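You operate a simulated robot arm through the tools that you are given. There is no shell and no other tool. Be economical: measure what you need, move in short steps, check, and stop when the job is done.

Carry out the task below with a simulated two-armed robot. There is one attempt and no reset: what you move stays moved.

Task
Take the loop block labelled "57" from the long bench and put it on the second shelf from the bottom of the wire rack. Then turn the drops dial to 25 drops. Then close the debris drawer. Then put the 75 mm spacer in the grey tub on the wide bench. Then stack the jar that says "lime" from the left end of the steel table on top of the jar that says "grit". Then put the felt block on the oil tray. Then put the 25 mm spacer on the open end of the green bench away on the top of the spacer shelf. Do these in the order given. Set down upright: loop block, 75 mm spacer.

It is judged by the outcome, as a careful person would: the job done as asked, and still so three seconds after it is handed in. It fails if anything else is knocked over, pushed out of place, dropped, spilled or broken.

Robot
Two 6-joint arms with two-finger grippers on one trunk, on a base that drives. Base frame: it is fixed to the floor where the robot stands at the start and does not move with it; the origin is under the middle of the robot, x ahead of it, y to its left, z up; the surface under the hand at the start is at about z = 86. Readings come in cm, degrees, newtons and seconds.
The left shoulder is at the start at [7, 17.6, 111.5], the right one opposite. With the tool pointing down near the work surface each hand reaches from about 48 to 80 cm from the robot's upright axis, wherever it stands, measured 20 degrees to its own side. Places, roughly: 25 mm spacer [-175, 100, 75]; 75 mm spacer [25, -325, 100]; debris drawer [-10, -270, 20]; drops dial [90, 20, 100]; felt block (5x5x4 cm) [-170, 60, 90]; jar [-175, -125, 100]; loop block [50, -25, 100]; oil tray [-175, 50, 75]; second shelf of the wire rack [110, 130, 100]; top of the spacer shelf (15x29 cm) [14, -334, 86]; tub (29x21x9 cm) [-130, -760, 90]. Payload 2.45 kg a hand.
Tool frame (each hand has its own): the origin (TCP) lies between the finger pads and is the grasp point; the fingertips stand 2.6 cm ahead of it; z points along the fingers, y is the line along which they close. Largest opening 9.6 cm; the body of the gripper starts 6.9 cm behind the TCP.
Orientation is told as [roll, pitch, yaw] about the base's x, y, z axes, in that order, counted from this pose: with the fingers straight down and closing along the base's y, the tool's x points along the base's -x, its y along +y and its z along -z.

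Tools
- The arms move only by the tool step_arm. It takes "left_commands", "right_commands" or both (then of equal length, played together; a hand with none holds still); each is a list that holds one entry, the list of rows, each a list of 7 numbers: the shift along the base's x, y, z in cm, then the turn, a rotation vector about the base's x, y, z in degrees, then the gripper command, from -1 (shut) to 1 (fully open), values between in proportion. In form: [[[dx, dy, dz, rx, ry, rz, fingers], ...]]. A call has 1 to 20 rows; each row is the pose to reach, as a shift and turn from the pose commanded when the call began. Rows are played at 5 a second. More than 5 cm and 8.6 degrees between two rows, or a gripper value outside its range, and nothing of the call is played. A pose out of reach is approached as far as the arm can. The call stops where the force on the tool passes 40 N (or 10 N more than at its start, if that is more) or the arm is blocked; 0.2 s more then pass. Each finger halts on what it meets, pressing with about 23 N; the grip force reading is that of the motor and also rises with nothing between the fingers. The clock runs only during rows and for 0.2 s after the last one: add rows that repeat a pose to give the fingers time. It gives the time, the measured TCP pose, the force on the tool (base axes), the opening and the grip force at its end, in the units of the frame above (readings bear some noise), with the torque about the TCP (base axes, N m) and any sound that the robot's microphone picked up, and new pictures: "pictures" is both (left out), scene, wrist or none (wrist: the cameras of the hands that moved).
- Cameras (640 x 400 px; columns grow to the right, rows downward): "scene" is now at [14.17, 1.17, 143.88]; the picture's right is [0.11, -0.99, 0.00], its down [-0.54, -0.06, -0.84] and it looks along [0.83, 0.09, -0.54] (base axes); focal length 260 px, centre (320, 200). "left" rides on the left gripper at [8.2, -0.3, -9.8] in its tool frame; the picture's right is [0.04, 1.00, 0.00], its down [-0.73, 0.03, -0.68] and it looks along [-0.68, 0.03, 0.73] (tool axes); focal length 256 px, centre (320, 200). "right" rides on the right gripper at [8.2, 0.3, -9.8] in its tool frame; the picture's right is [-0.04, 1.00, 0.00], its down [-0.73, -0.03, -0.68] and it looks along [-0.68, -0.03, 0.73] (tool axes); focal length 256 px, centre (320, 200). There is no depth. A picture from a camera that has moved, and an enlarged one, comes with that camera's place and axes in the base frame and with its lens.
- slide_trunk(by): slides the trunk up (or, below 0, down) by that many cm; the arms and the scene camera ride with it, the base frame stays. It gives what a move gives, with no picture.
- steer(legs): drives the robot by 1 to 6 legs, each [ahead, left, turn to the left] in cm, cm and degrees, along the robot's own axes; the way and the turn of a leg run together, so that a leg with both is an arc; at most 150 cm and 180 degrees a leg. The arms and the cameras ride along, it lands a little off, and it stops where it bumps. It gives what a move gives, and a new picture of the scene camera.
- pan_tilt(pan, tilt): turns the head with the scene camera to pan (to the left, within 86 degrees either way) and tilt (down, from -29 to 69), counted from straight ahead of the robot. It gives what a move gives, and a new picture of the scene camera.
- enlarge(camera, box): a new picture of the part [left, top, right, bottom] of that camera's present view, enlarged. No time passes.
- sign_off(): hands the job in; it is judged then, once.

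Go step by step. Nothing tells you exact positions but the pictures and the camera data: compare them with the known pose of the tool, close in by small moves and look again before you grip or let go. The budget is 186 turns and 260 pictures, counting those below and the enlarged ones. Unless the task says otherwise, let go and move clear before handing in.

The tools are called as name(argument=value, ...) on one line, values as JSON. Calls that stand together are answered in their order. step_arm: Moves the arms, as the interface text tells. Its arguments: {"type":"object","properties":{"left_commands":{"type":"array"},"right_commands":{"type":"array"},"pictures":{"type":"string","enum":["both","scene","wrist","none"]}},"required":[]} The other tools are called the same way: slide_trunk (by) slides the trunk up or down; steer (legs) drives the base; pan_tilt (pan, tilt) turns the head that bears the scene camera; enlarge (camera, box) takes an enlarged picture of a part of a camera's view; sign_off () hands the job in.

At the start:

```text
time: 0.0
left_position: [50.17, 28.72, 127.43]
left_tool_rot: [-0.1, -0.1, 0.1]
left_wrist_force: [-1.2, 0.0, -0.4]
left_wrist_torque: [-0.01, -0.01, 0.01]
left_width: 9.6
left_finger_force: 0.0
right_position: [62.11, -18.73, 129.96]
right_tool_rot: [0.1, 0.0, 0.0]
right_wrist_force: [0.0, 0.0, -0.1]
right_wrist_torque: [0.01, 0.03, -0.01]
right_width: 9.59
right_finger_force: 0.0
trunk travel left (down, up): [-60.0, 24.0]
robot x, y, heading: [0.2, 0.18, -0.0]
head pan, tilt: [6.2, 33.0]
```

scene: 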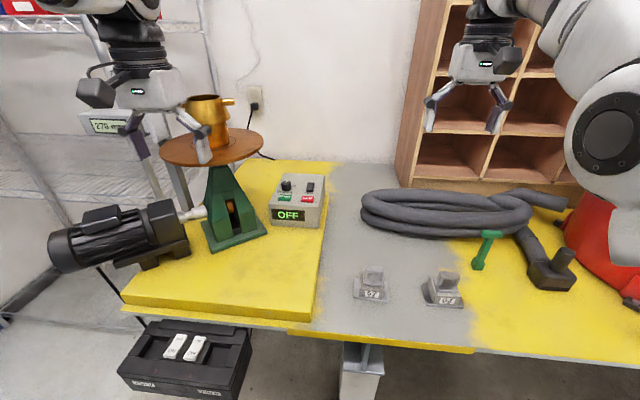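
right: 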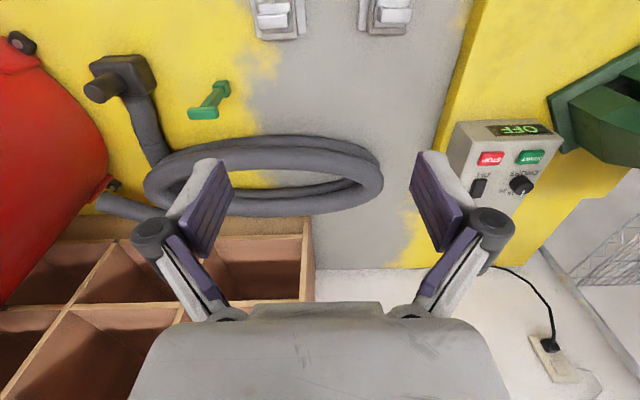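
left: 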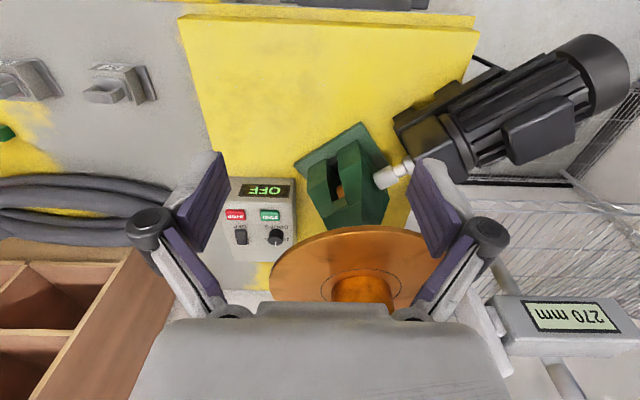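

I see the long bench with two loop blocks; I'll read the labels and the control box first.

enlarge(camera="scene", box=[340, 250, 480, 320])

enlarge(camera="left", box=[190, 160, 330, 260])

pan_tilt(pan=50, tilt=15)

```text
4.57 times, centred on (410, 285) of scene
camera zoom: at [14.17, 1.17, 143.88], right [0.11, -0.99, 0.0], down [-0.54, -0.06, -0.84], along [0.83, 0.09, -0.54], focal length 1190 px, centre (-91, -189)
```

zoom: 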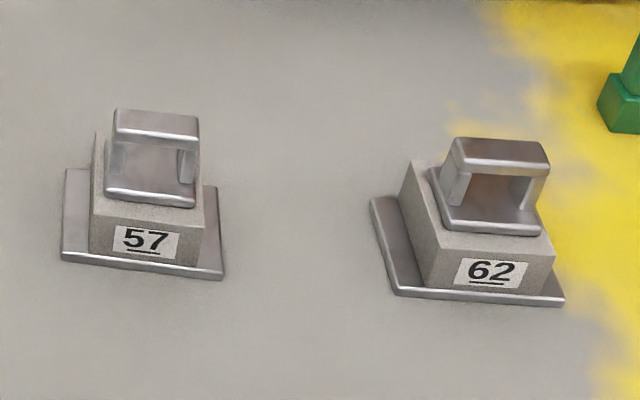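

```text
4.00 times, centred on (260, 210) of left
camera zoom: at [42.09, 28.54, 137.11], right [-0.04, 1.0, 0.0], down [0.73, 0.03, 0.68], along [0.68, 0.03, -0.73], focal length 1024 px, centre (560, 160)
```

zoom: 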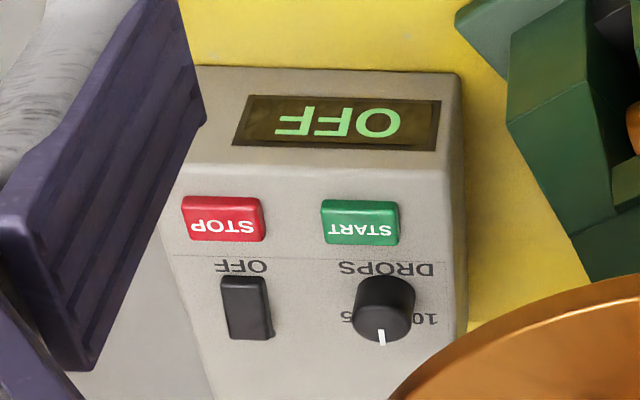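

```text
time: 1.1
left_position: [50.2, 28.84, 127.42]
left_tool_rot: [0.0, 0.0, 0.0]
left_wrist_force: [0.1, -0.4, 0.1]
left_wrist_torque: [0.0, -0.01, 0.01]
left_width: 9.6
left_finger_force: 0.1
right_position: [62.0, -18.66, 129.83]
right_tool_rot: [0.0, -0.1, 0.1]
right_wrist_force: [-0.4, -0.3, 0.0]
right_wrist_torque: [0.0, -0.03, -0.04]
right_width: 9.61
right_finger_force: 0.0
trunk travel left (down, up): [-60.0, 24.0]
robot x, y, heading: [-0.17, 0.13, -0.1]
head pan, tilt: [50.0, 15.0]
camera scene: at [11.33, 7.35, 146.76], right [0.77, -0.64, 0.0], down [-0.17, -0.2, -0.97], along [0.62, 0.74, -0.26], focal length 260 px, centre (320, 200)
```

scene: 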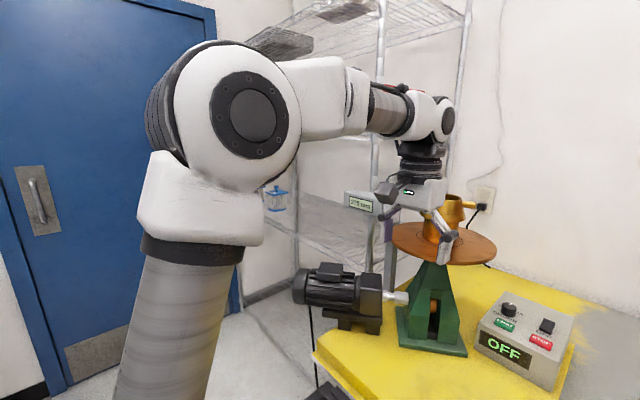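

Block 57 is near [59, -7] on the bench. I'll shift the right hand aside and bring the left hand above it.

step_arm(left_commands=[[[0, -4.5, -2, 0, 0, 0, 1], [0, -9, -4, 0, 0, 0, 1], [0, -13.5, -6, 0, 0, 0, 1], [0, -18, -8, 0, 0, 0, 1], [0, -22.5, -10, 0, 0, 0, 1], [0, -27, -12, 0, 0, 0, 1], [0, -31.5, -14, 0, 0, 0, 1], [0, -36, -16, 0, 0, 0, 1]]], right_commands=[[[0, -4.5, 0, 0, 0, 0, 1], [0, -9, 0, 0, 0, 0, 1], [0, -13.5, 0, 0, 0, 0, 1], [0, -18, 0, 0, 0, 0, 1], [0, -20, 0, 0, 0, 0, 1], [0, -20, 0, 0, 0, 0, 1], [0, -20, 0, 0, 0, 0, 1], [0, -20, 0, 0, 0, 0, 1]]], pictures="both")

```text
time: 3.1
left_position: [58.42, 7.02, 117.71]
left_tool_rot: [-4.3, -1.1, 2.5]
left_wrist_force: [0.1, 0.3, 0.2]
left_wrist_torque: [-0.02, -0.04, -0.02]
left_width: 9.6
left_finger_force: 0.1
left hand out of reach, approached as far as the arm can: row 5, 6, 7, 8
right_position: [61.94, -38.79, 130.03]
right_tool_rot: [0.0, 0.0, 0.1]
right_wrist_force: [-0.4, 0.2, 0.6]
right_wrist_torque: [0.0, -0.03, 0.0]
right_width: 9.59
right_finger_force: 0.0
trunk travel left (down, up): [-60.0, 24.0]
robot x, y, heading: [-0.13, 0.19, -0.1]
head pan, tilt: [50.0, 15.0]
stopped in row 8 (left hand): the arm was blocked; the commanded pose is now the measured one
camera scene: at [11.23, 7.36, 146.77], right [0.77, -0.64, 0.0], down [-0.17, -0.2, -0.97], along [0.62, 0.74, -0.26], focal length 260 px, centre (320, 200)
camera right: at [53.94, -38.38, 139.69], right [0.04, 1.0, 0.0], down [0.73, -0.03, 0.68], along [0.68, -0.03, -0.73], focal length 256 px, centre (320, 200)
camera left: at [49.96, 7.2, 127.29], right [-0.08, 0.99, -0.08], down [0.71, 0.11, 0.69], along [0.69, 0.0, -0.72], focal length 256 px, centre (320, 200)
```

scene: 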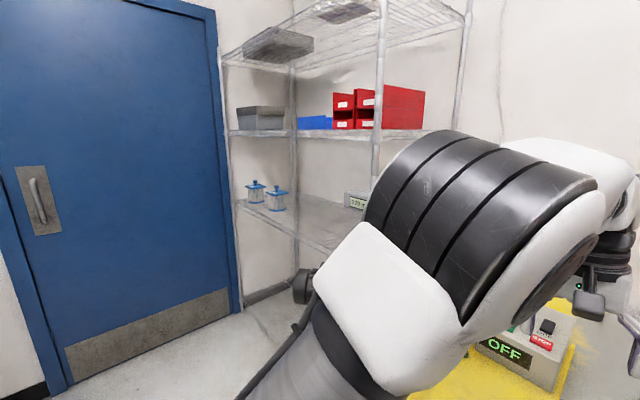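
right: 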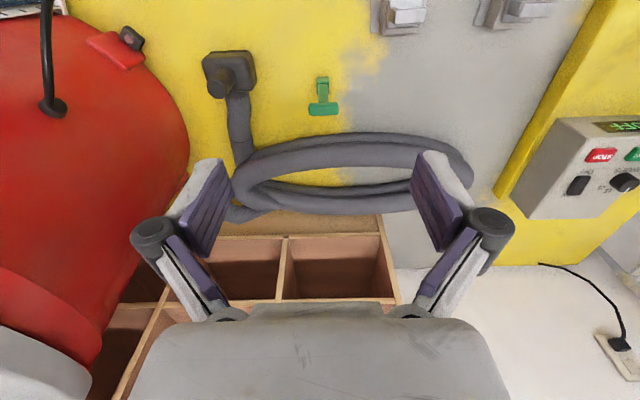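
left: 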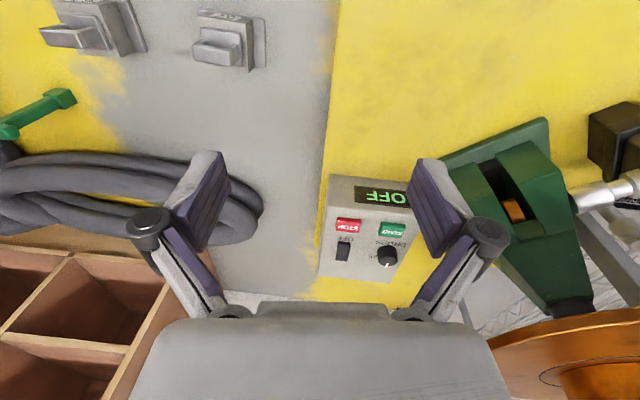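

Left can't reach that far inward, so I'll use the right hand: raise the left out of the way, then shift the base left about 15 cm.

step_arm(left_commands=[[[-2, 3, 3, 0, 0, 0, 1], [-4, 6, 6, 2, 0, 0, 1], [-6, 9, 9, 4, 1, -2, 1], [-8, 13, 12, 4, 1, -2, 1], [-8, 17, 15, 4, 1, -2, 1]]], pictures="none")

steer(legs=[[0, 15, 0]])

step_arm(right_commands=[[[-1, 3, -3, 0, 0, 0, 1], [-1, 6, -6, 0, 0, 0, 1], [-2, 10, -9, 0, 0, 0, 1], [-2, 14, -12, 0, 0, 0, 1]]], pictures="wrist")

```text
refused: row 4 steps farther than a row can; nothing moved
```

```text
time: 4.5
left_position: [58.36, 22.02, 117.59]
left_tool_rot: [-4.2, -1.1, 2.5]
left_wrist_force: [-0.3, -0.1, 0.1]
left_wrist_torque: [-0.02, 0.0, -0.02]
left_width: 9.6
left_finger_force: 0.0
right_position: [62.0, -23.78, 129.84]
right_tool_rot: [0.1, 0.1, 0.0]
right_wrist_force: [0.8, -0.4, 0.4]
right_wrist_torque: [0.01, 0.01, 0.01]
right_width: 9.6
right_finger_force: 0.3
trunk travel left (down, up): [-60.0, 24.0]
robot x, y, heading: [0.22, 15.28, 0.1]
head pan, tilt: [50.0, 15.0]
camera scene: at [11.32, 22.24, 146.77], right [0.77, -0.64, 0.0], down [-0.17, -0.2, -0.97], along [0.62, 0.74, -0.26], focal length 260 px, centre (320, 200)
```

scene: 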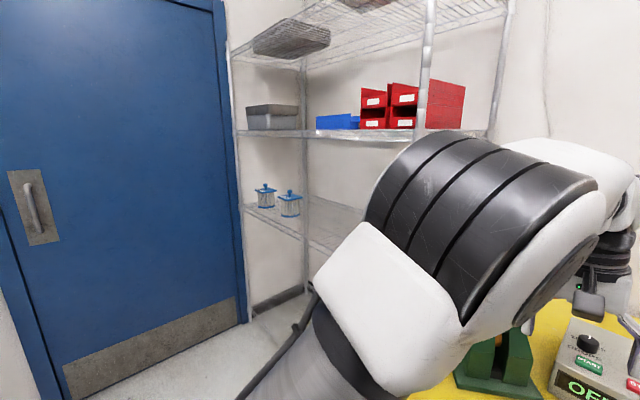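

```text
refused: row 3 steps farther than a row can; nothing moved
```

No contact. Now raise the left hand and bring the right over block 57 with smaller steps.

step_arm(left_commands=[[[-2, 0, 3, 0, 0, 0, 1], [-4, 0, 6, 0, 0, 0, 1], [-6, 1, 9, 0, 0, 0, 1], [-8, 2, 12, 0, 0, 0, 1], [-8, 4, 15, 0, 0, 0, 1]]], right_commands=[[[-1, 3, -3, 0, 0, 0, 1], [-1, 6, -6, 0, 0, 0, 1], [-2, 9, -9, 0, 0, 0, 1], [-3, 12, -12, 0, 0, 0, 1], [-3, 14, -15, 0, 0, 0, 1]]], pictures="wrist")

pan_tilt(pan=-10, tilt=35)

```text
time: 5.7
left_position: [50.7, 26.35, 132.49]
left_tool_rot: [-4.5, -1.0, 2.5]
left_wrist_force: [1.0, 0.9, -0.2]
left_wrist_torque: [-0.04, 0.03, -0.03]
left_width: 9.59
left_finger_force: 0.0
right_position: [59.1, -9.55, 114.81]
right_tool_rot: [-0.1, 0.1, -0.1]
right_wrist_force: [0.3, 0.6, 0.3]
right_wrist_torque: [-0.06, 0.03, 0.0]
right_width: 9.58
right_finger_force: 0.1
trunk travel left (down, up): [-60.0, 24.0]
robot x, y, heading: [-0.3, 15.12, -0.2]
head pan, tilt: [50.0, 15.0]
camera right: at [51.18, -9.18, 124.58], right [0.04, 1.0, 0.0], down [0.73, -0.03, 0.68], along [0.68, -0.03, -0.74], focal length 256 px, centre (320, 200)
camera left: at [42.37, 26.5, 142.08], right [-0.08, 0.99, -0.08], down [0.72, 0.11, 0.69], along [0.69, 0.0, -0.72], focal length 256 px, centre (320, 200)
```

right: 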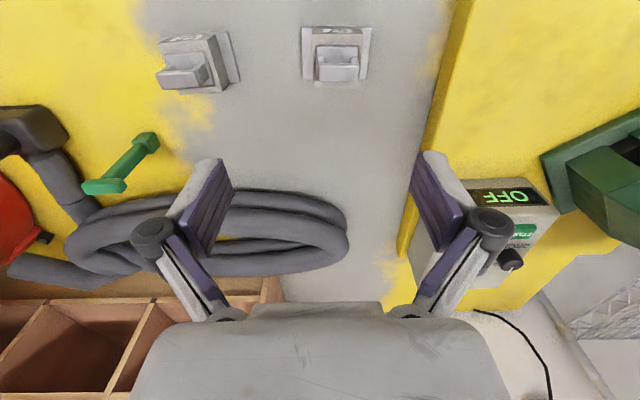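
left: 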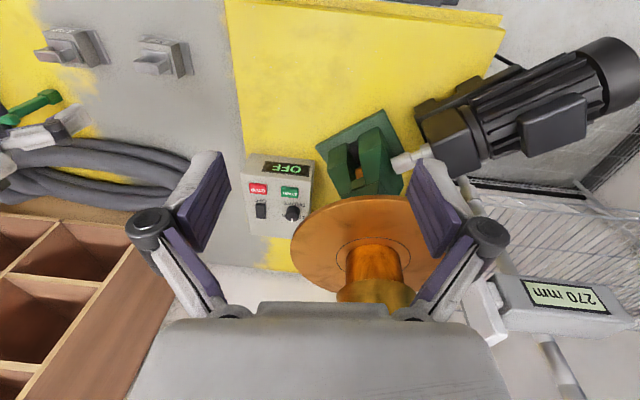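

```text
time: 7.0
left_position: [50.46, 26.07, 132.48]
left_tool_rot: [-4.2, -1.0, 2.5]
left_wrist_force: [-0.6, -0.3, 0.5]
left_wrist_torque: [0.02, 0.03, 0.02]
left_width: 9.61
left_finger_force: 0.1
right_position: [58.84, -9.64, 114.9]
right_tool_rot: [0.0, 0.0, 0.0]
right_wrist_force: [0.4, 0.2, 1.1]
right_wrist_torque: [-0.04, 0.01, 0.01]
right_width: 9.6
right_finger_force: 0.0
trunk travel left (down, up): [-60.0, 24.0]
robot x, y, heading: [-0.0, 14.89, -0.2]
head pan, tilt: [-10.0, 35.0]
camera scene: at [13.96, 13.7, 143.57], right [-0.17, -0.98, 0.0], down [-0.56, 0.1, -0.82], along [0.81, -0.14, -0.57], focal length 260 px, centre (320, 200)
```

scene: 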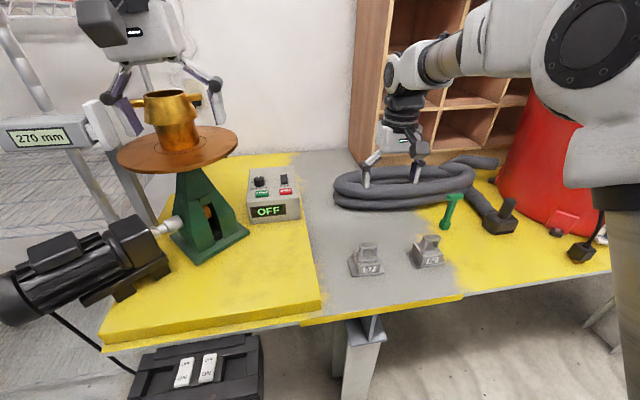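

Block 57's centre is about [60, -7.5]. I'll descend above it and check from the wrist camera.

step_arm(right_commands=[[[0.5, 1, -4, 0, 0, 0, 1], [1, 2, -8, 0, 0, 0, 1], [1, 2, -12, 0, 0, 0, 1], [1, 2, -15, 0, 0, 0, 1]]], pictures="both")

```text
time: 8.0
left_position: [50.56, 26.03, 132.52]
left_tool_rot: [-4.2, -1.1, 2.5]
left_wrist_force: [-0.9, -0.4, -0.9]
left_wrist_torque: [-0.02, 0.01, -0.03]
left_width: 9.57
left_finger_force: 0.0
right_position: [60.11, -7.92, 99.89]
right_tool_rot: [0.0, 0.0, 0.0]
right_wrist_force: [-0.7, -0.7, -0.7]
right_wrist_torque: [-0.02, -0.01, 0.01]
right_width: 9.6
right_finger_force: 0.1
trunk travel left (down, up): [-60.0, 24.0]
robot x, y, heading: [-0.14, 14.71, 0.1]
head pan, tilt: [-10.0, 35.0]
camera scene: at [14.09, 13.69, 143.55], right [-0.17, -0.98, 0.0], down [-0.57, 0.1, -0.82], along [0.81, -0.14, -0.57], focal length 260 px, centre (320, 200)
camera right: at [52.12, -7.52, 109.59], right [0.04, 1.0, 0.0], down [0.73, -0.03, 0.68], along [0.68, -0.03, -0.73], focal length 256 px, centre (320, 200)
```

scene: 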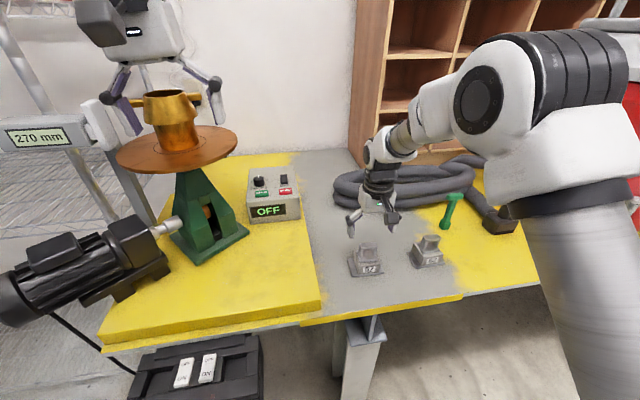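
right: 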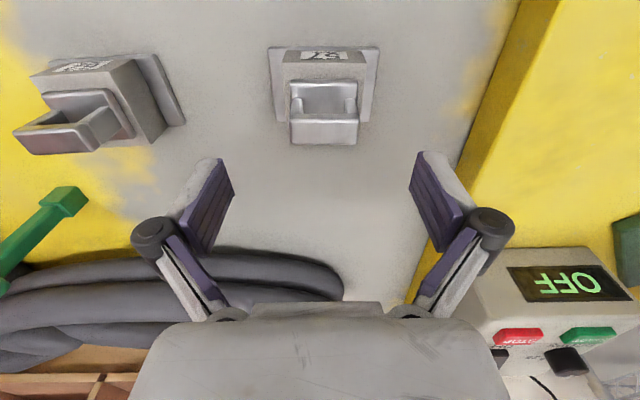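

The block is nicely below the hand. Descend to the body and grip it.

step_arm(right_commands=[[[-0.1, 0.3, -3, 0, 0, 0, 1], [-0.1, 0.3, -6, 0, 0, 0, 1], [-0.1, 0.3, -8, 0, 0, 0, 1], [-0.1, 0.3, -9.4, 0, 0, 0, 1]]], pictures="wrist")

```text
time: 9.0
left_position: [50.58, 26.18, 132.59]
left_tool_rot: [-4.2, -1.0, 2.5]
left_wrist_force: [0.9, 1.0, 0.6]
left_wrist_torque: [0.01, 0.01, -0.01]
left_width: 9.56
left_finger_force: 0.1
right_position: [59.91, -7.35, 90.58]
right_tool_rot: [0.0, -0.1, 0.0]
right_wrist_force: [0.7, -0.1, 0.2]
right_wrist_torque: [-0.02, 0.03, 0.0]
right_width: 9.61
right_finger_force: 0.1
trunk travel left (down, up): [-60.0, 24.0]
robot x, y, heading: [-0.22, 14.48, -0.4]
head pan, tilt: [-10.0, 35.0]
camera right: at [51.94, -7.1, 100.19], right [0.04, 1.0, 0.0], down [0.73, -0.03, 0.68], along [0.68, -0.03, -0.73], focal length 256 px, centre (320, 200)
```

right: 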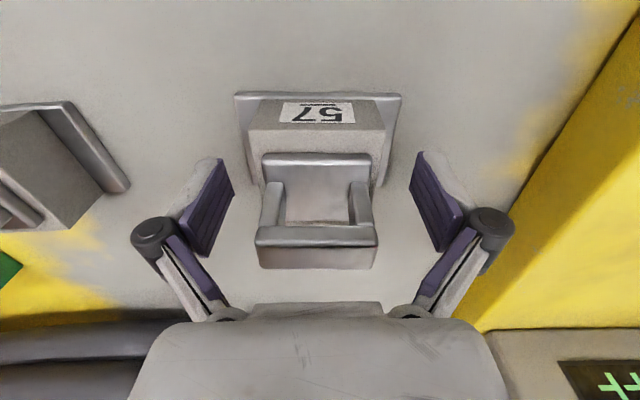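

step_arm(right_commands=[[[0, 0, -0.3, 0, 0, 0, 0.4], [0, 0, -0.3, 0, 0, 0, -0.2], [0, 0, -0.3, 0, 0, 0, -1], [0, 0, -0.3, 0, 0, 0, -1], [0, 0, -0.3, 0, 0, 0, -1]]], pictures="wrist")

```text
time: 10.2
left_position: [50.45, 26.22, 132.57]
left_tool_rot: [-4.3, -1.2, 2.4]
left_wrist_force: [-0.7, 0.6, 0.2]
left_wrist_torque: [0.0, -0.01, -0.05]
left_width: 9.61
left_finger_force: 0.0
right_position: [59.82, -7.38, 90.17]
right_tool_rot: [0.0, -0.1, 0.0]
right_wrist_force: [2.4, -1.5, 6.5]
right_wrist_torque: [0.03, -0.03, -0.31]
right_width: 6.06
right_finger_force: 22.7
trunk travel left (down, up): [-60.0, 24.0]
robot x, y, heading: [0.25, 15.04, -0.0]
head pan, tilt: [-10.0, 35.0]
camera right: at [51.86, -7.08, 99.98], right [0.04, 1.0, 0.0], down [0.73, -0.03, 0.68], along [0.68, -0.03, -0.73], focal length 256 px, centre (320, 200)
```

right: 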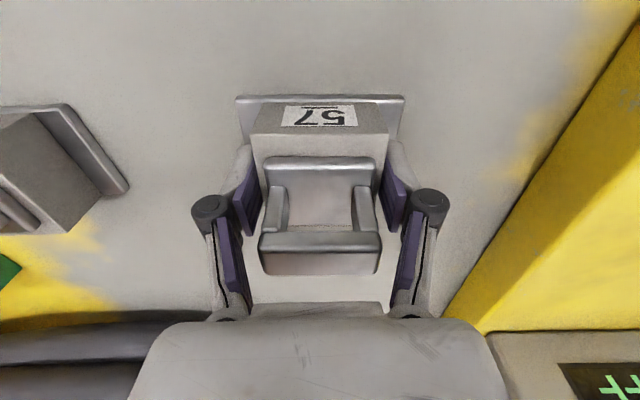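

Held. Lift and pull back.

step_arm(right_commands=[[[0, 0, 2, 0, 0, 0, -1], [0, 0, 6, 0, 0, 0, -1], [-1, 0, 10.5, 0, 0, 0, -1], [-2, -1, 15, 0, 0, 0, -1], [-4, -2, 19, 0, 0, 0, -1], [-6, -4, 23, 0, 0, 0, -1], [-8, -6, 27, 0, 0, 0, -1]]], pictures="wrist")

steer(legs=[[-30, 0, 0], [0, 100, 0]])

pan_tilt(pan=10, tilt=20)

```text
time: 11.8
left_position: [50.29, 26.01, 132.62]
left_tool_rot: [-4.3, -1.2, 2.6]
left_wrist_force: [-0.8, -0.7, 0.7]
left_wrist_torque: [0.01, -0.03, 0.02]
left_width: 9.56
left_finger_force: 0.0
right_position: [51.65, -13.44, 117.39]
right_tool_rot: [0.0, -0.1, 0.0]
right_wrist_force: [-0.4, -0.5, 0.1]
right_wrist_torque: [0.0, -0.02, 0.02]
right_width: 0.0
right_finger_force: 23.3
trunk travel left (down, up): [-60.0, 24.0]
robot x, y, heading: [0.12, 14.88, 0.1]
head pan, tilt: [-10.0, 35.0]
camera right: at [43.65, -13.09, 127.01], right [0.04, 1.0, 0.0], down [0.73, -0.03, 0.68], along [0.68, -0.03, -0.73], focal length 256 px, centre (320, 200)
```

right: 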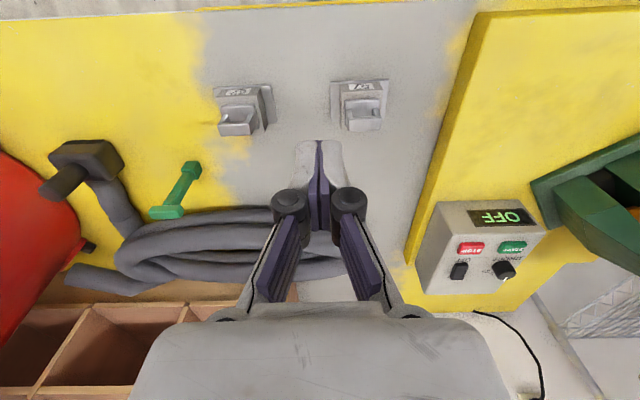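

```text
time: 18.6
left_position: [20.59, 126.17, 132.56]
left_tool_rot: [-4.3, -1.1, 2.3]
left_wrist_force: [0.2, 0.3, -0.2]
left_wrist_torque: [0.0, 0.03, -0.05]
left_width: 9.61
left_finger_force: 0.1
right_position: [21.64, 86.6, 117.26]
right_tool_rot: [0.0, 0.0, -0.2]
right_wrist_force: [-0.3, -0.5, -0.3]
right_wrist_torque: [0.01, 0.04, -0.03]
right_width: 0.02
right_finger_force: 23.1
trunk travel left (down, up): [-60.0, 24.0]
robot x, y, heading: [-30.42, 115.17, -0.4]
head pan, tilt: [-10.0, 35.0]
camera scene: at [-16.1, 113.82, 143.56], right [-0.18, -0.98, 0.0], down [-0.56, 0.1, -0.82], along [0.81, -0.15, -0.57], focal length 260 px, centre (320, 200)
```

scene: 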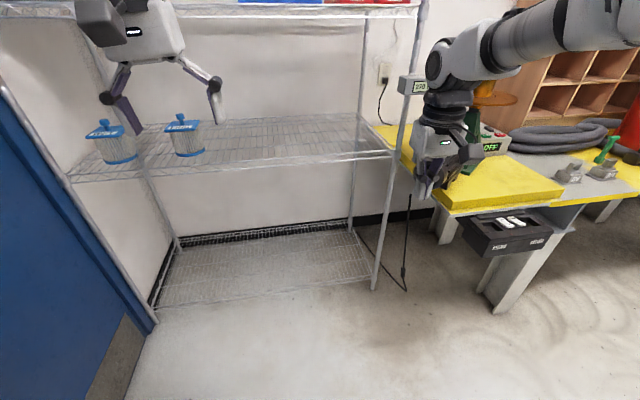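

```text
time: 19.5
left_position: [20.48, 126.01, 132.6]
left_tool_rot: [-4.3, -1.2, 2.2]
left_wrist_force: [0.1, 0.4, 0.0]
left_wrist_torque: [0.01, -0.04, 0.02]
left_width: 9.58
left_finger_force: 0.0
right_position: [21.74, 86.62, 117.26]
right_tool_rot: [0.0, 0.0, -0.3]
right_wrist_force: [-0.4, -0.2, 0.2]
right_wrist_torque: [-0.01, 0.01, -0.03]
right_width: 0.0
right_finger_force: 23.4
trunk travel left (down, up): [-60.0, 24.0]
robot x, y, heading: [-30.01, 115.15, -0.3]
head pan, tilt: [10.0, 20.0]
camera scene: at [-15.59, 116.97, 145.94], right [0.17, -0.99, 0.0], down [-0.34, -0.06, -0.94], along [0.93, 0.16, -0.34], focal length 260 px, centre (320, 200)
```

scene: 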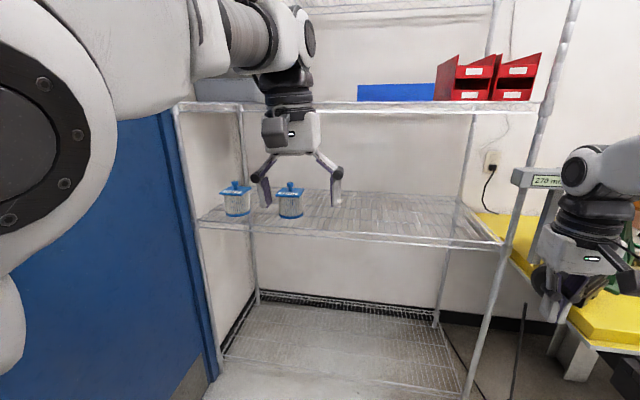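

The block slipped out (its body tapers) and is still standing on the bench. The rack is now mapped. I'll drive back and grip the loop itself instead.

steer(legs=[[0, -100, 0], [30, 0, 0]])

step_arm(right_commands=[[[2, 1, -4, 0, 0, 0, 0], [4, 3, -8, 0, 0, 0, 1], [6, 4, -12, 0, 0, 0, 1], [8, 5.5, -15, 0, 0, 0, 1], [8.3, 5.8, -17.5, 0, 0, 0, 1]]], pictures="wrist")

```text
time: 26.3
left_position: [49.99, 25.56, 132.59]
left_tool_rot: [-4.3, -1.2, 2.1]
left_wrist_force: [0.3, 0.1, 0.6]
left_wrist_torque: [0.0, 0.01, -0.01]
left_width: 9.59
left_finger_force: 0.1
right_position: [51.18, -13.93, 117.16]
right_tool_rot: [-0.1, 0.1, -0.4]
right_wrist_force: [1.3, 0.4, 0.2]
right_wrist_torque: [-0.01, 0.02, 0.03]
right_width: 0.0
right_finger_force: 23.2
trunk travel left (down, up): [-60.0, 24.0]
robot x, y, heading: [-0.68, 14.73, -0.4]
head pan, tilt: [10.0, 20.0]
camera scene: at [13.93, 16.52, 145.96], right [0.17, -0.99, 0.0], down [-0.34, -0.06, -0.94], along [0.93, 0.16, -0.34], focal length 260 px, centre (320, 200)
```

scene: 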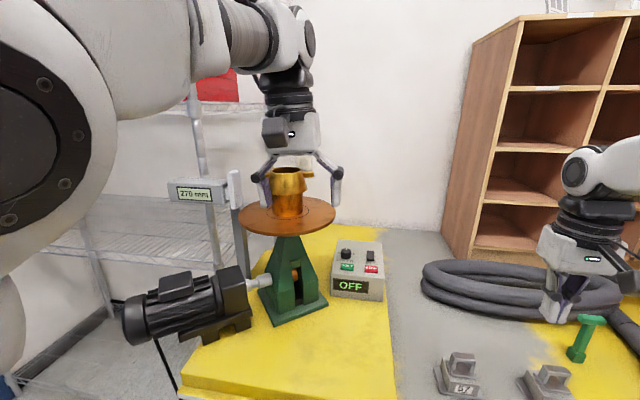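

```text
time: 27.5
left_position: [50.11, 25.54, 132.54]
left_tool_rot: [-4.3, -1.1, 2.2]
left_wrist_force: [0.3, -0.6, -0.2]
left_wrist_torque: [0.0, 0.01, 0.0]
left_width: 9.59
left_finger_force: 0.1
right_position: [59.64, -8.01, 99.62]
right_tool_rot: [0.0, 0.0, -0.4]
right_wrist_force: [-0.5, -0.5, 0.0]
right_wrist_torque: [0.0, 0.01, 0.02]
right_width: 9.58
right_finger_force: 0.0
trunk travel left (down, up): [-60.0, 24.0]
robot x, y, heading: [-0.21, 14.61, -0.4]
head pan, tilt: [10.0, 20.0]
camera right: at [51.61, -7.73, 109.36], right [0.05, 1.0, 0.0], down [0.73, -0.03, 0.68], along [0.68, -0.03, -0.73], focal length 256 px, centre (320, 200)
```

right: 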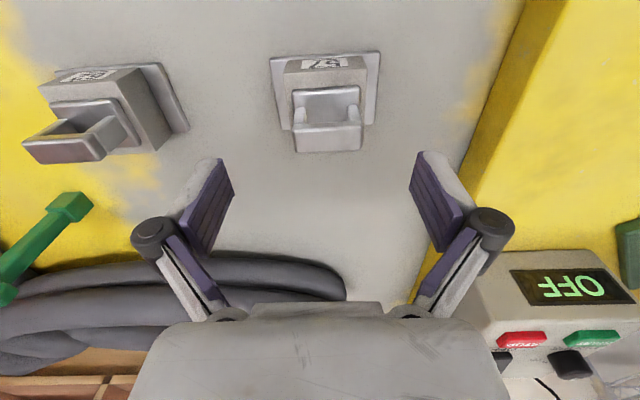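

The loop sits from about z 90 to 93.3, centred near x 60.5. I'll grip across it just above the body.

step_arm(right_commands=[[[0.85, 0.3, -3, 0, 0, 0, 1], [0.85, 0.3, -6, 0, 0, 0, 1], [0.85, 0.3, -7.1, 0, 0, 0, 1], [0.85, 0.3, -7.1, 0, 0, 0, 0.3], [0.85, 0.3, -7.1, 0, 0, 0, -0.3], [0.85, 0.3, -7.1, 0, 0, 0, -1], [0.85, 0.3, -7.1, 0, 0, 0, -1]]], pictures="wrist")

```text
time: 29.1
left_position: [49.96, 25.74, 132.57]
left_tool_rot: [-4.4, -1.3, 2.1]
left_wrist_force: [-0.2, 0.1, 0.4]
left_wrist_torque: [-0.01, 0.0, -0.03]
left_width: 9.61
left_finger_force: 0.1
right_position: [60.44, -7.71, 92.71]
right_tool_rot: [0.1, -0.2, -0.4]
right_wrist_force: [7.0, 0.9, 15.8]
right_wrist_torque: [0.05, -0.12, 0.18]
right_width: 5.02
right_finger_force: 23.4
trunk travel left (down, up): [-60.0, 24.0]
robot x, y, heading: [-0.56, 15.0, -0.2]
head pan, tilt: [10.0, 20.0]
camera right: at [52.44, -7.35, 102.44], right [0.05, 1.0, 0.0], down [0.73, -0.03, 0.68], along [0.68, -0.03, -0.73], focal length 256 px, centre (320, 200)
```

right: 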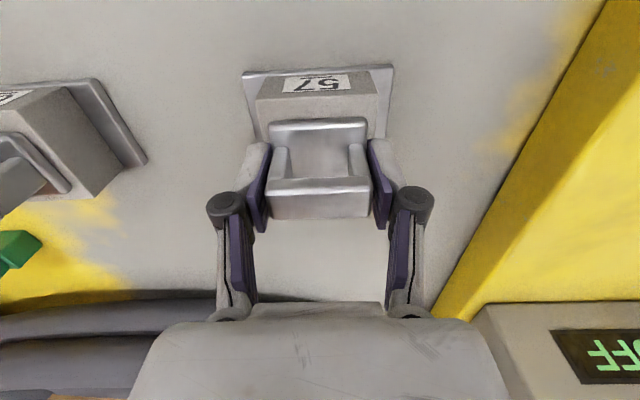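

The wrist shows some upward load, so the tips are probably on the body's shoulder. I'll reopen, rise 0.7 cm and regrip.

step_arm(right_commands=[[[0, 0, 0, 0, 0, 0, 0.4], [0, 0, 0.7, 0, 0, 0, 0.4], [0, 0, 0.7, 0, 0, 0, -0.3], [0, 0, 0.7, 0, 0, 0, -1], [0, 0, 0.7, 0, 0, 0, -1]]], pictures="none")

step_arm(right_commands=[[[0, 0, 0.5, 0, 0, 0, -1], [0, 0, 1.5, 0, 0, 0, -1], [0, 0, 3, 0, 0, 0, -1]]], pictures="wrist")

```text
time: 30.3
left_position: [49.91, 25.6, 132.66]
left_tool_rot: [-4.4, -1.3, 2.1]
left_wrist_force: [-0.7, -0.9, -0.3]
left_wrist_torque: [0.0, 0.01, 0.02]
left_width: 9.57
left_finger_force: 0.1
right_position: [60.16, -7.74, 93.6]
right_tool_rot: [-0.1, -0.3, -0.3]
right_wrist_force: [5.6, 0.0, 25.9]
right_wrist_torque: [-0.09, 0.28, 0.2]
right_width: 4.57
right_finger_force: 22.5
trunk travel left (down, up): [-60.0, 24.0]
robot x, y, heading: [-0.15, 14.58, -0.4]
head pan, tilt: [10.0, 20.0]
```

```text
time: 31.1
left_position: [50.09, 25.57, 132.5]
left_tool_rot: [-4.4, -1.1, 2.1]
left_wrist_force: [0.2, 0.6, 0.3]
left_wrist_torque: [-0.01, -0.01, 0.01]
left_width: 9.56
left_finger_force: 0.0
right_position: [60.37, -7.76, 96.3]
right_tool_rot: [0.1, 0.2, -0.4]
right_wrist_force: [0.7, -0.5, -6.1]
right_wrist_torque: [-0.01, -0.01, -0.03]
right_width: 4.59
right_finger_force: 22.5
trunk travel left (down, up): [-60.0, 24.0]
robot x, y, heading: [-0.62, 14.85, -0.3]
head pan, tilt: [10.0, 20.0]
camera right: at [52.39, -7.39, 105.96], right [0.05, 1.0, 0.0], down [0.73, -0.03, 0.68], along [0.68, -0.03, -0.74], focal length 256 px, centre (320, 200)
```

right: 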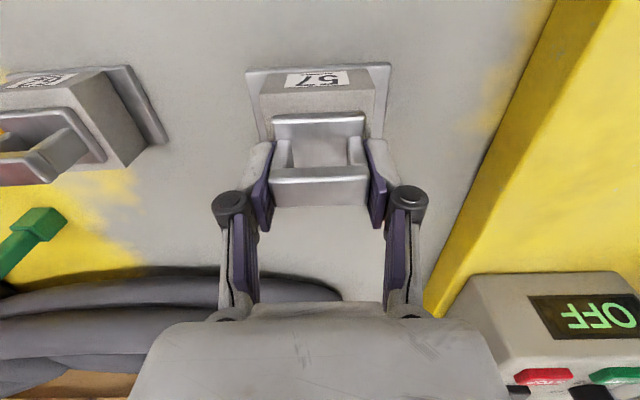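

Held now (about 6 N). Lift gently, pull in, and carry to the rack.

step_arm(right_commands=[[[0, 0, 3, 0, 0, 0, -1], [0, 0, 6, 0, 0, 0, -1], [0, -1, 9, 0, 0, 0, -1], [-1, -2, 12, 0, 0, 0, -1], [-3, -3, 15, 0, 0, 0, -1], [-5, -4, 18, 0, 0, 0, -1], [-7, -5, 20, 0, 0, 0, -1]]], pictures="none")

steer(legs=[[-30, 0, 0], [0, 115, 0]])

pan_tilt(pan=-5, tilt=30)

```text
time: 32.7
left_position: [49.95, 25.53, 132.65]
left_tool_rot: [-4.3, -1.4, 2.1]
left_wrist_force: [0.1, -0.8, 0.3]
left_wrist_torque: [0.01, 0.0, -0.01]
left_width: 9.61
left_finger_force: 0.0
right_position: [53.25, -12.75, 116.38]
right_tool_rot: [0.0, 0.1, -0.4]
right_wrist_force: [0.0, -0.2, -7.1]
right_wrist_torque: [0.04, 0.0, -0.01]
right_width: 4.58
right_finger_force: 23.1
trunk travel left (down, up): [-60.0, 24.0]
robot x, y, heading: [-0.45, 14.62, -0.2]
head pan, tilt: [10.0, 20.0]
```

```text
time: 40.0
left_position: [21.27, 138.87, 132.42]
left_tool_rot: [-4.2, -1.0, 7.3]
left_wrist_force: [0.3, 0.3, 0.7]
left_wrist_torque: [-0.02, -0.01, 0.02]
left_width: 9.6
left_finger_force: 0.0
right_position: [28.14, 101.01, 116.24]
right_tool_rot: [0.0, 0.2, 5.0]
right_wrist_force: [-0.1, 0.3, -6.2]
right_wrist_torque: [-0.02, -0.06, 0.03]
right_width: 4.57
right_finger_force: 22.9
trunk travel left (down, up): [-60.0, 24.0]
robot x, y, heading: [-27.68, 123.36, 4.9]
head pan, tilt: [10.0, 20.0]
stopped in leg 2: the robot was blocked; the commanded pose is now the measured one
camera scene: at [-13.67, 126.44, 145.94], right [0.26, -0.97, 0.0], down [-0.33, -0.09, -0.94], along [0.91, 0.24, -0.34], focal length 260 px, centre (320, 200)
```

scene: 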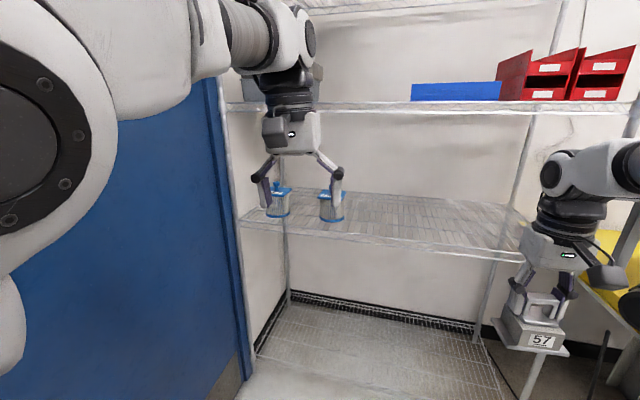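

```text
time: 40.8
left_position: [21.38, 138.68, 132.63]
left_tool_rot: [-4.3, -1.1, 7.4]
left_wrist_force: [0.4, -0.4, 0.5]
left_wrist_torque: [-0.01, 0.01, 0.04]
left_width: 9.61
left_finger_force: 0.1
right_position: [28.25, 100.83, 116.27]
right_tool_rot: [-0.1, 0.2, 5.1]
right_wrist_force: [0.9, 1.2, -7.1]
right_wrist_torque: [0.01, -0.01, 0.0]
right_width: 4.58
right_finger_force: 23.4
trunk travel left (down, up): [-60.0, 24.0]
robot x, y, heading: [-27.94, 123.4, 5.0]
head pan, tilt: [-5.0, 30.0]
camera scene: at [-13.55, 123.86, 144.33], right [0.0, -1.0, 0.0], down [-0.5, 0.0, -0.87], along [0.87, 0.0, -0.5], focal length 260 px, centre (320, 200)
```

scene: 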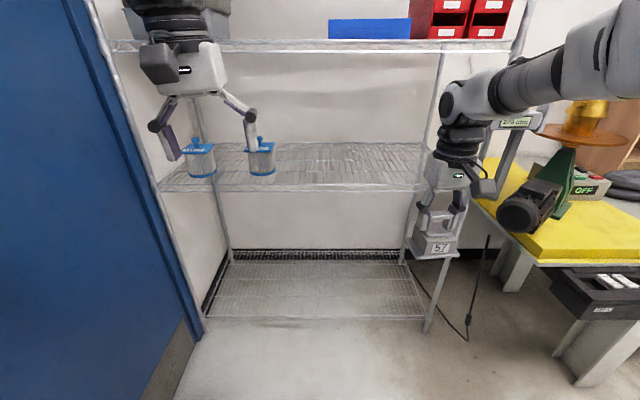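

The base bumped something on its left (heading is off by 5°), but the block is still held. I'll straighten, move a bit right, and drive in toward the rack, whose second shelf front edge is near x 72.

steer(legs=[[0, -5, -5], [36, 0, 0]])

step_arm(right_commands=[[[0, 1, 3, 0, 0, 0, -1], [0, 2, 6, 0, 0, 0, -1], [0, 3, 9, 0, 0, 0, -1], [0, 5, 12, 0, 0, 0, -1]]], pictures="none")

slide_trunk(by=-14)

pan_tilt(pan=-15, tilt=25)

```text
time: 43.6
left_position: [58.38, 129.32, 132.6]
left_tool_rot: [-4.3, -1.3, 2.4]
left_wrist_force: [-0.6, 0.3, -0.1]
left_wrist_torque: [0.01, 0.03, -0.03]
left_width: 9.6
left_finger_force: 0.1
right_position: [61.99, 91.03, 116.33]
right_tool_rot: [0.0, 0.1, 0.1]
right_wrist_force: [0.2, 0.2, -6.5]
right_wrist_torque: [0.0, -0.02, -0.01]
right_width: 4.57
right_finger_force: 23.2
trunk travel left (down, up): [-60.0, 24.0]
robot x, y, heading: [7.77, 118.13, -0.0]
head pan, tilt: [-5.0, 30.0]
camera scene: at [22.28, 117.62, 144.34], right [-0.09, -1.0, 0.0], down [-0.5, 0.04, -0.87], along [0.86, -0.08, -0.5], focal length 260 px, centre (320, 200)
```

scene: 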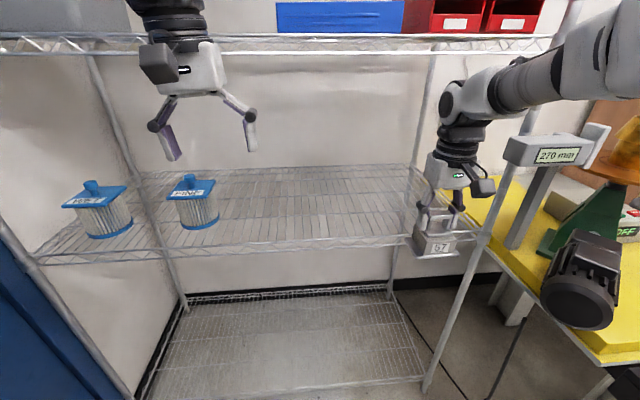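

```text
time: 44.6
left_position: [58.48, 129.57, 132.68]
left_tool_rot: [-4.4, -1.2, 2.5]
left_wrist_force: [-0.5, 0.0, -0.1]
left_wrist_torque: [-0.05, -0.02, -0.02]
left_width: 9.57
left_finger_force: 0.0
right_position: [61.78, 96.19, 128.37]
right_tool_rot: [-0.1, 0.1, 0.0]
right_wrist_force: [-0.3, 0.3, -6.1]
right_wrist_torque: [-0.01, -0.02, -0.03]
right_width: 4.59
right_finger_force: 22.8
trunk travel left (down, up): [-60.0, 24.0]
robot x, y, heading: [8.07, 118.63, -0.0]
head pan, tilt: [-5.0, 30.0]
```

```text
time: 46.3
left_position: [58.45, 129.29, 118.49]
left_tool_rot: [-4.4, -1.2, 2.4]
left_wrist_force: [0.1, 0.6, 0.0]
left_wrist_torque: [0.01, -0.01, -0.05]
left_width: 9.62
left_finger_force: 0.1
right_position: [61.88, 96.09, 114.34]
right_tool_rot: [0.0, 0.0, 0.0]
right_wrist_force: [0.0, 0.6, -6.7]
right_wrist_torque: [-0.03, -0.05, -0.03]
right_width: 4.56
right_finger_force: 22.5
trunk travel left (down, up): [-46.0, 38.0]
robot x, y, heading: [7.77, 118.21, 0.0]
head pan, tilt: [-5.0, 30.0]
```

```text
time: 47.0
left_position: [58.54, 129.24, 118.52]
left_tool_rot: [-4.3, -1.1, 2.3]
left_wrist_force: [0.3, 0.7, 0.1]
left_wrist_torque: [-0.05, 0.0, -0.02]
left_width: 9.58
left_finger_force: 0.0
right_position: [61.8, 95.96, 114.3]
right_tool_rot: [0.0, 0.1, 0.0]
right_wrist_force: [-0.1, 0.5, -6.2]
right_wrist_torque: [0.04, -0.01, -0.01]
right_width: 4.6
right_finger_force: 22.8
trunk travel left (down, up): [-46.0, 38.0]
robot x, y, heading: [7.98, 118.46, 0.1]
head pan, tilt: [-15.0, 25.0]
camera scene: at [22.22, 116.07, 131.13], right [-0.26, -0.97, 0.0], down [-0.41, 0.11, -0.91], along [0.88, -0.23, -0.42], focal length 260 px, centre (320, 200)
```

scene: 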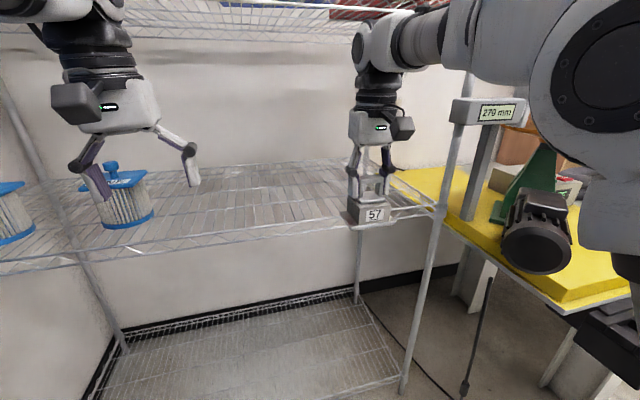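

The shelf front is about x 72.7 with top near z 101, and the shelf above has its underside near 144. I'll lower a bit and slide in.

step_arm(right_commands=[[[0, 3, -1.5, 0, 0, 0, -1], [0, 6, -3, 0, 0, 0, -1], [2, 9, -3.5, 0, 0, 0, -1], [6, 10, -3.5, 0, 0, 0, -1], [10, 10, -3.5, 0, 0, 0, -1], [14, 10, -3.5, 0, 0, 0, -1], [17, 10, -3.5, 0, 0, 0, -1], [20, 10, -3.5, 0, 0, 0, -1]]], pictures="both")

```text
time: 48.8
left_position: [58.52, 129.44, 118.44]
left_tool_rot: [-4.4, -1.1, 2.4]
left_wrist_force: [-0.7, 0.4, -0.2]
left_wrist_torque: [-0.01, -0.01, 0.01]
left_width: 9.61
left_finger_force: 0.0
right_position: [75.0, 105.15, 108.68]
right_tool_rot: [0.0, 0.2, 0.0]
right_wrist_force: [-0.5, 0.0, -6.2]
right_wrist_torque: [0.0, 0.01, 0.04]
right_width: 4.58
right_finger_force: 23.3
right hand out of reach, approached as far as the arm can: row 6, 7, 8
trunk travel left (down, up): [-46.0, 38.0]
robot x, y, heading: [8.35, 117.91, -0.1]
head pan, tilt: [-15.0, 25.0]
camera scene: at [22.31, 116.09, 131.11], right [-0.26, -0.97, 0.0], down [-0.41, 0.11, -0.91], along [0.87, -0.23, -0.42], focal length 260 px, centre (320, 200)
camera right: at [67.13, 105.52, 118.41], right [0.04, 1.0, 0.0], down [0.74, -0.03, 0.68], along [0.68, -0.03, -0.74], focal length 256 px, centre (320, 200)
```

scene: 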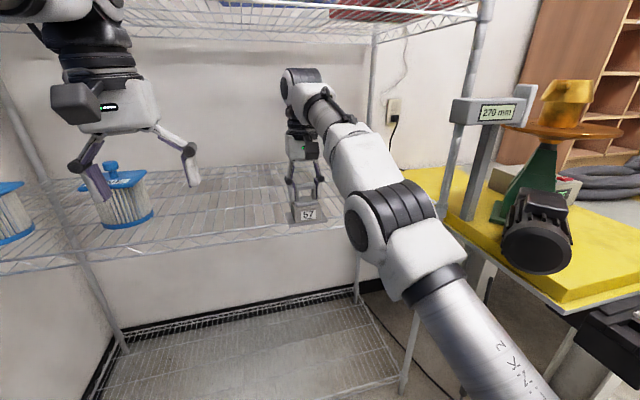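
right: 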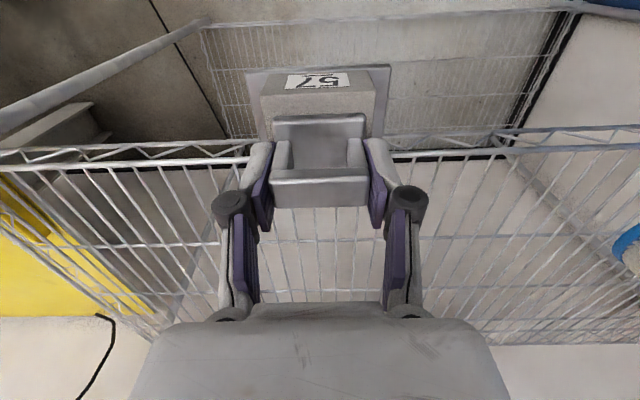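

The arm is at full stretch at x 75. I'll raise the trunk slightly, pull the left hand back, and drive forward about 9 cm.

step_arm(left_commands=[[[-3, 1, -1, 0, 0, 0, 1], [-6, 2, -2, 0, 0, 0, 1], [-9, 4, -3, 0, 0, 0, 1]]], pictures="none")

slide_trunk(by=2.5)

steer(legs=[[9, 0, 0]])

```text
time: 49.6
left_position: [56.16, 133.12, 116.24]
left_tool_rot: [-4.3, -1.1, 2.4]
left_wrist_force: [0.0, -0.5, -0.5]
left_wrist_torque: [-0.02, -0.01, 0.02]
left_width: 9.63
left_finger_force: 0.1
left hand out of reach, approached as far as the arm can: row 1, 2, 3
right_position: [74.97, 105.36, 108.73]
right_tool_rot: [-0.1, 0.0, 0.0]
right_wrist_force: [-0.4, 0.1, -6.8]
right_wrist_torque: [0.01, 0.01, 0.01]
right_width: 4.6
right_finger_force: 23.4
trunk travel left (down, up): [-46.0, 38.0]
robot x, y, heading: [7.92, 118.25, -0.0]
head pan, tilt: [-15.0, 25.0]
```

```text
time: 50.3
left_position: [56.43, 132.88, 118.75]
left_tool_rot: [-4.3, -1.0, 2.4]
left_wrist_force: [0.7, 0.1, -0.7]
left_wrist_torque: [-0.01, -0.01, -0.01]
left_width: 9.6
left_finger_force: 0.0
right_position: [75.04, 105.14, 111.15]
right_tool_rot: [0.0, 0.1, 0.0]
right_wrist_force: [-0.1, -0.4, -6.7]
right_wrist_torque: [-0.04, 0.0, -0.02]
right_width: 4.61
right_finger_force: 23.2
trunk travel left (down, up): [-48.5, 35.5]
robot x, y, heading: [8.29, 118.63, -0.1]
head pan, tilt: [-15.0, 25.0]
```

```text
time: 51.4
left_position: [65.22, 132.78, 118.69]
left_tool_rot: [-4.4, -0.9, 2.4]
left_wrist_force: [0.4, 0.0, 0.4]
left_wrist_torque: [0.0, 0.01, -0.01]
left_width: 9.6
left_finger_force: 0.0
right_position: [84.1, 105.21, 111.15]
right_tool_rot: [-0.1, 0.3, 0.1]
right_wrist_force: [0.4, 0.5, -6.6]
right_wrist_torque: [0.01, 0.0, 0.0]
right_width: 4.58
right_finger_force: 22.6
trunk travel left (down, up): [-48.5, 35.5]
robot x, y, heading: [16.9, 118.4, -0.2]
head pan, tilt: [-15.0, 25.0]
camera scene: at [31.29, 116.08, 133.62], right [-0.26, -0.97, 0.0], down [-0.41, 0.11, -0.91], along [0.87, -0.23, -0.42], focal length 260 px, centre (320, 200)
```

scene: 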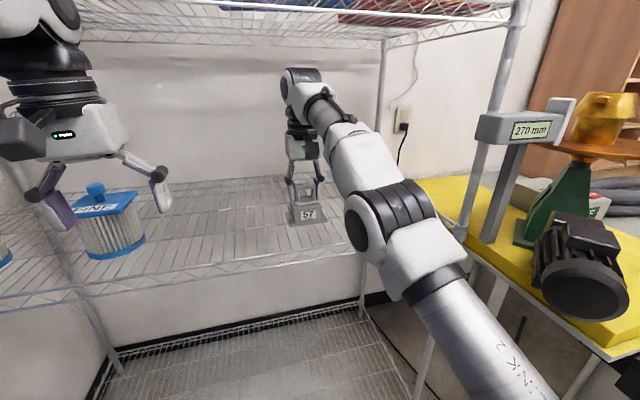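

Clear over the shelf. Lower with the trunk in small steps, watching force.

slide_trunk(by=-2.2)

slide_trunk(by=-0.6)

enlarge(camera="scene", box=[250, 170, 370, 245])

```text
time: 52.1
left_position: [65.32, 132.89, 116.56]
left_tool_rot: [-4.4, -1.1, 2.5]
left_wrist_force: [0.2, 0.7, -0.1]
left_wrist_torque: [0.03, 0.01, 0.0]
left_width: 9.6
left_finger_force: 0.1
right_position: [83.98, 105.31, 108.97]
right_tool_rot: [-0.1, 0.1, 0.1]
right_wrist_force: [0.0, -0.9, -5.6]
right_wrist_torque: [0.01, -0.07, 0.0]
right_width: 4.58
right_finger_force: 22.9
trunk travel left (down, up): [-46.3, 37.7]
robot x, y, heading: [16.91, 118.6, -0.0]
head pan, tilt: [-15.0, 25.0]
```

```text
time: 52.6
left_position: [65.19, 132.88, 115.91]
left_tool_rot: [-4.2, -1.1, 2.5]
left_wrist_force: [-0.3, 0.6, -0.2]
left_wrist_torque: [-0.01, -0.02, 0.0]
left_width: 9.58
left_finger_force: 0.0
right_position: [83.93, 105.14, 108.4]
right_tool_rot: [-0.1, 0.1, 0.0]
right_wrist_force: [0.2, 0.1, -6.8]
right_wrist_torque: [0.0, -0.01, 0.01]
right_width: 4.6
right_finger_force: 22.7
trunk travel left (down, up): [-45.7, 38.3]
robot x, y, heading: [17.03, 117.99, 0.3]
head pan, tilt: [-15.0, 25.0]
```

```text
5.33 times, centred on (310, 208) of scene
camera zoom: at [31.17, 116.08, 130.83], right [-0.26, -0.97, 0.0], down [-0.41, 0.11, -0.91], along [0.88, -0.23, -0.42], focal length 1388 px, centre (373, 160)
```

zoom: 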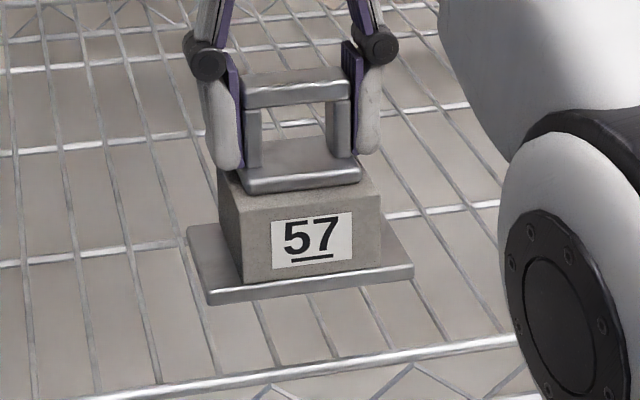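

slide_trunk(by=-0.6)

slide_trunk(by=-0.4)

slide_trunk(by=-0.4)

```text
time: 53.2
left_position: [65.1, 132.86, 115.31]
left_tool_rot: [-4.3, -1.0, 2.5]
left_wrist_force: [0.2, 0.0, -0.4]
left_wrist_torque: [0.01, -0.03, 0.04]
left_width: 9.6
left_finger_force: 0.1
right_position: [83.95, 105.19, 107.84]
right_tool_rot: [0.0, 0.1, 0.0]
right_wrist_force: [1.0, 0.3, -7.0]
right_wrist_torque: [-0.02, -0.04, 0.02]
right_width: 4.59
right_finger_force: 23.0
trunk travel left (down, up): [-45.1, 38.9]
robot x, y, heading: [16.87, 118.17, 0.1]
head pan, tilt: [-15.0, 25.0]
```

```text
time: 53.7
left_position: [65.3, 132.91, 114.98]
left_tool_rot: [-4.3, -1.1, 2.4]
left_wrist_force: [-0.1, 0.1, 0.4]
left_wrist_torque: [0.03, -0.03, 0.0]
left_width: 9.6
left_finger_force: 0.1
right_position: [84.01, 105.24, 107.47]
right_tool_rot: [0.0, 0.1, 0.0]
right_wrist_force: [-0.8, -0.7, -7.0]
right_wrist_torque: [0.01, -0.01, 0.01]
right_width: 4.55
right_finger_force: 23.1
trunk travel left (down, up): [-44.7, 39.3]
robot x, y, heading: [17.07, 118.31, -0.1]
head pan, tilt: [-15.0, 25.0]
```

```text
time: 54.2
left_position: [65.21, 132.91, 114.64]
left_tool_rot: [-4.2, -1.1, 2.4]
left_wrist_force: [-0.3, 0.2, 0.6]
left_wrist_torque: [0.03, -0.01, -0.01]
left_width: 9.6
left_finger_force: 0.0
right_position: [83.96, 105.15, 107.05]
right_tool_rot: [0.0, 0.1, 0.1]
right_wrist_force: [-0.8, 0.5, -7.2]
right_wrist_torque: [-0.03, -0.04, -0.02]
right_width: 4.57
right_finger_force: 22.8
trunk travel left (down, up): [-44.3, 39.7]
robot x, y, heading: [16.59, 118.12, 0.0]
head pan, tilt: [-15.0, 25.0]
```

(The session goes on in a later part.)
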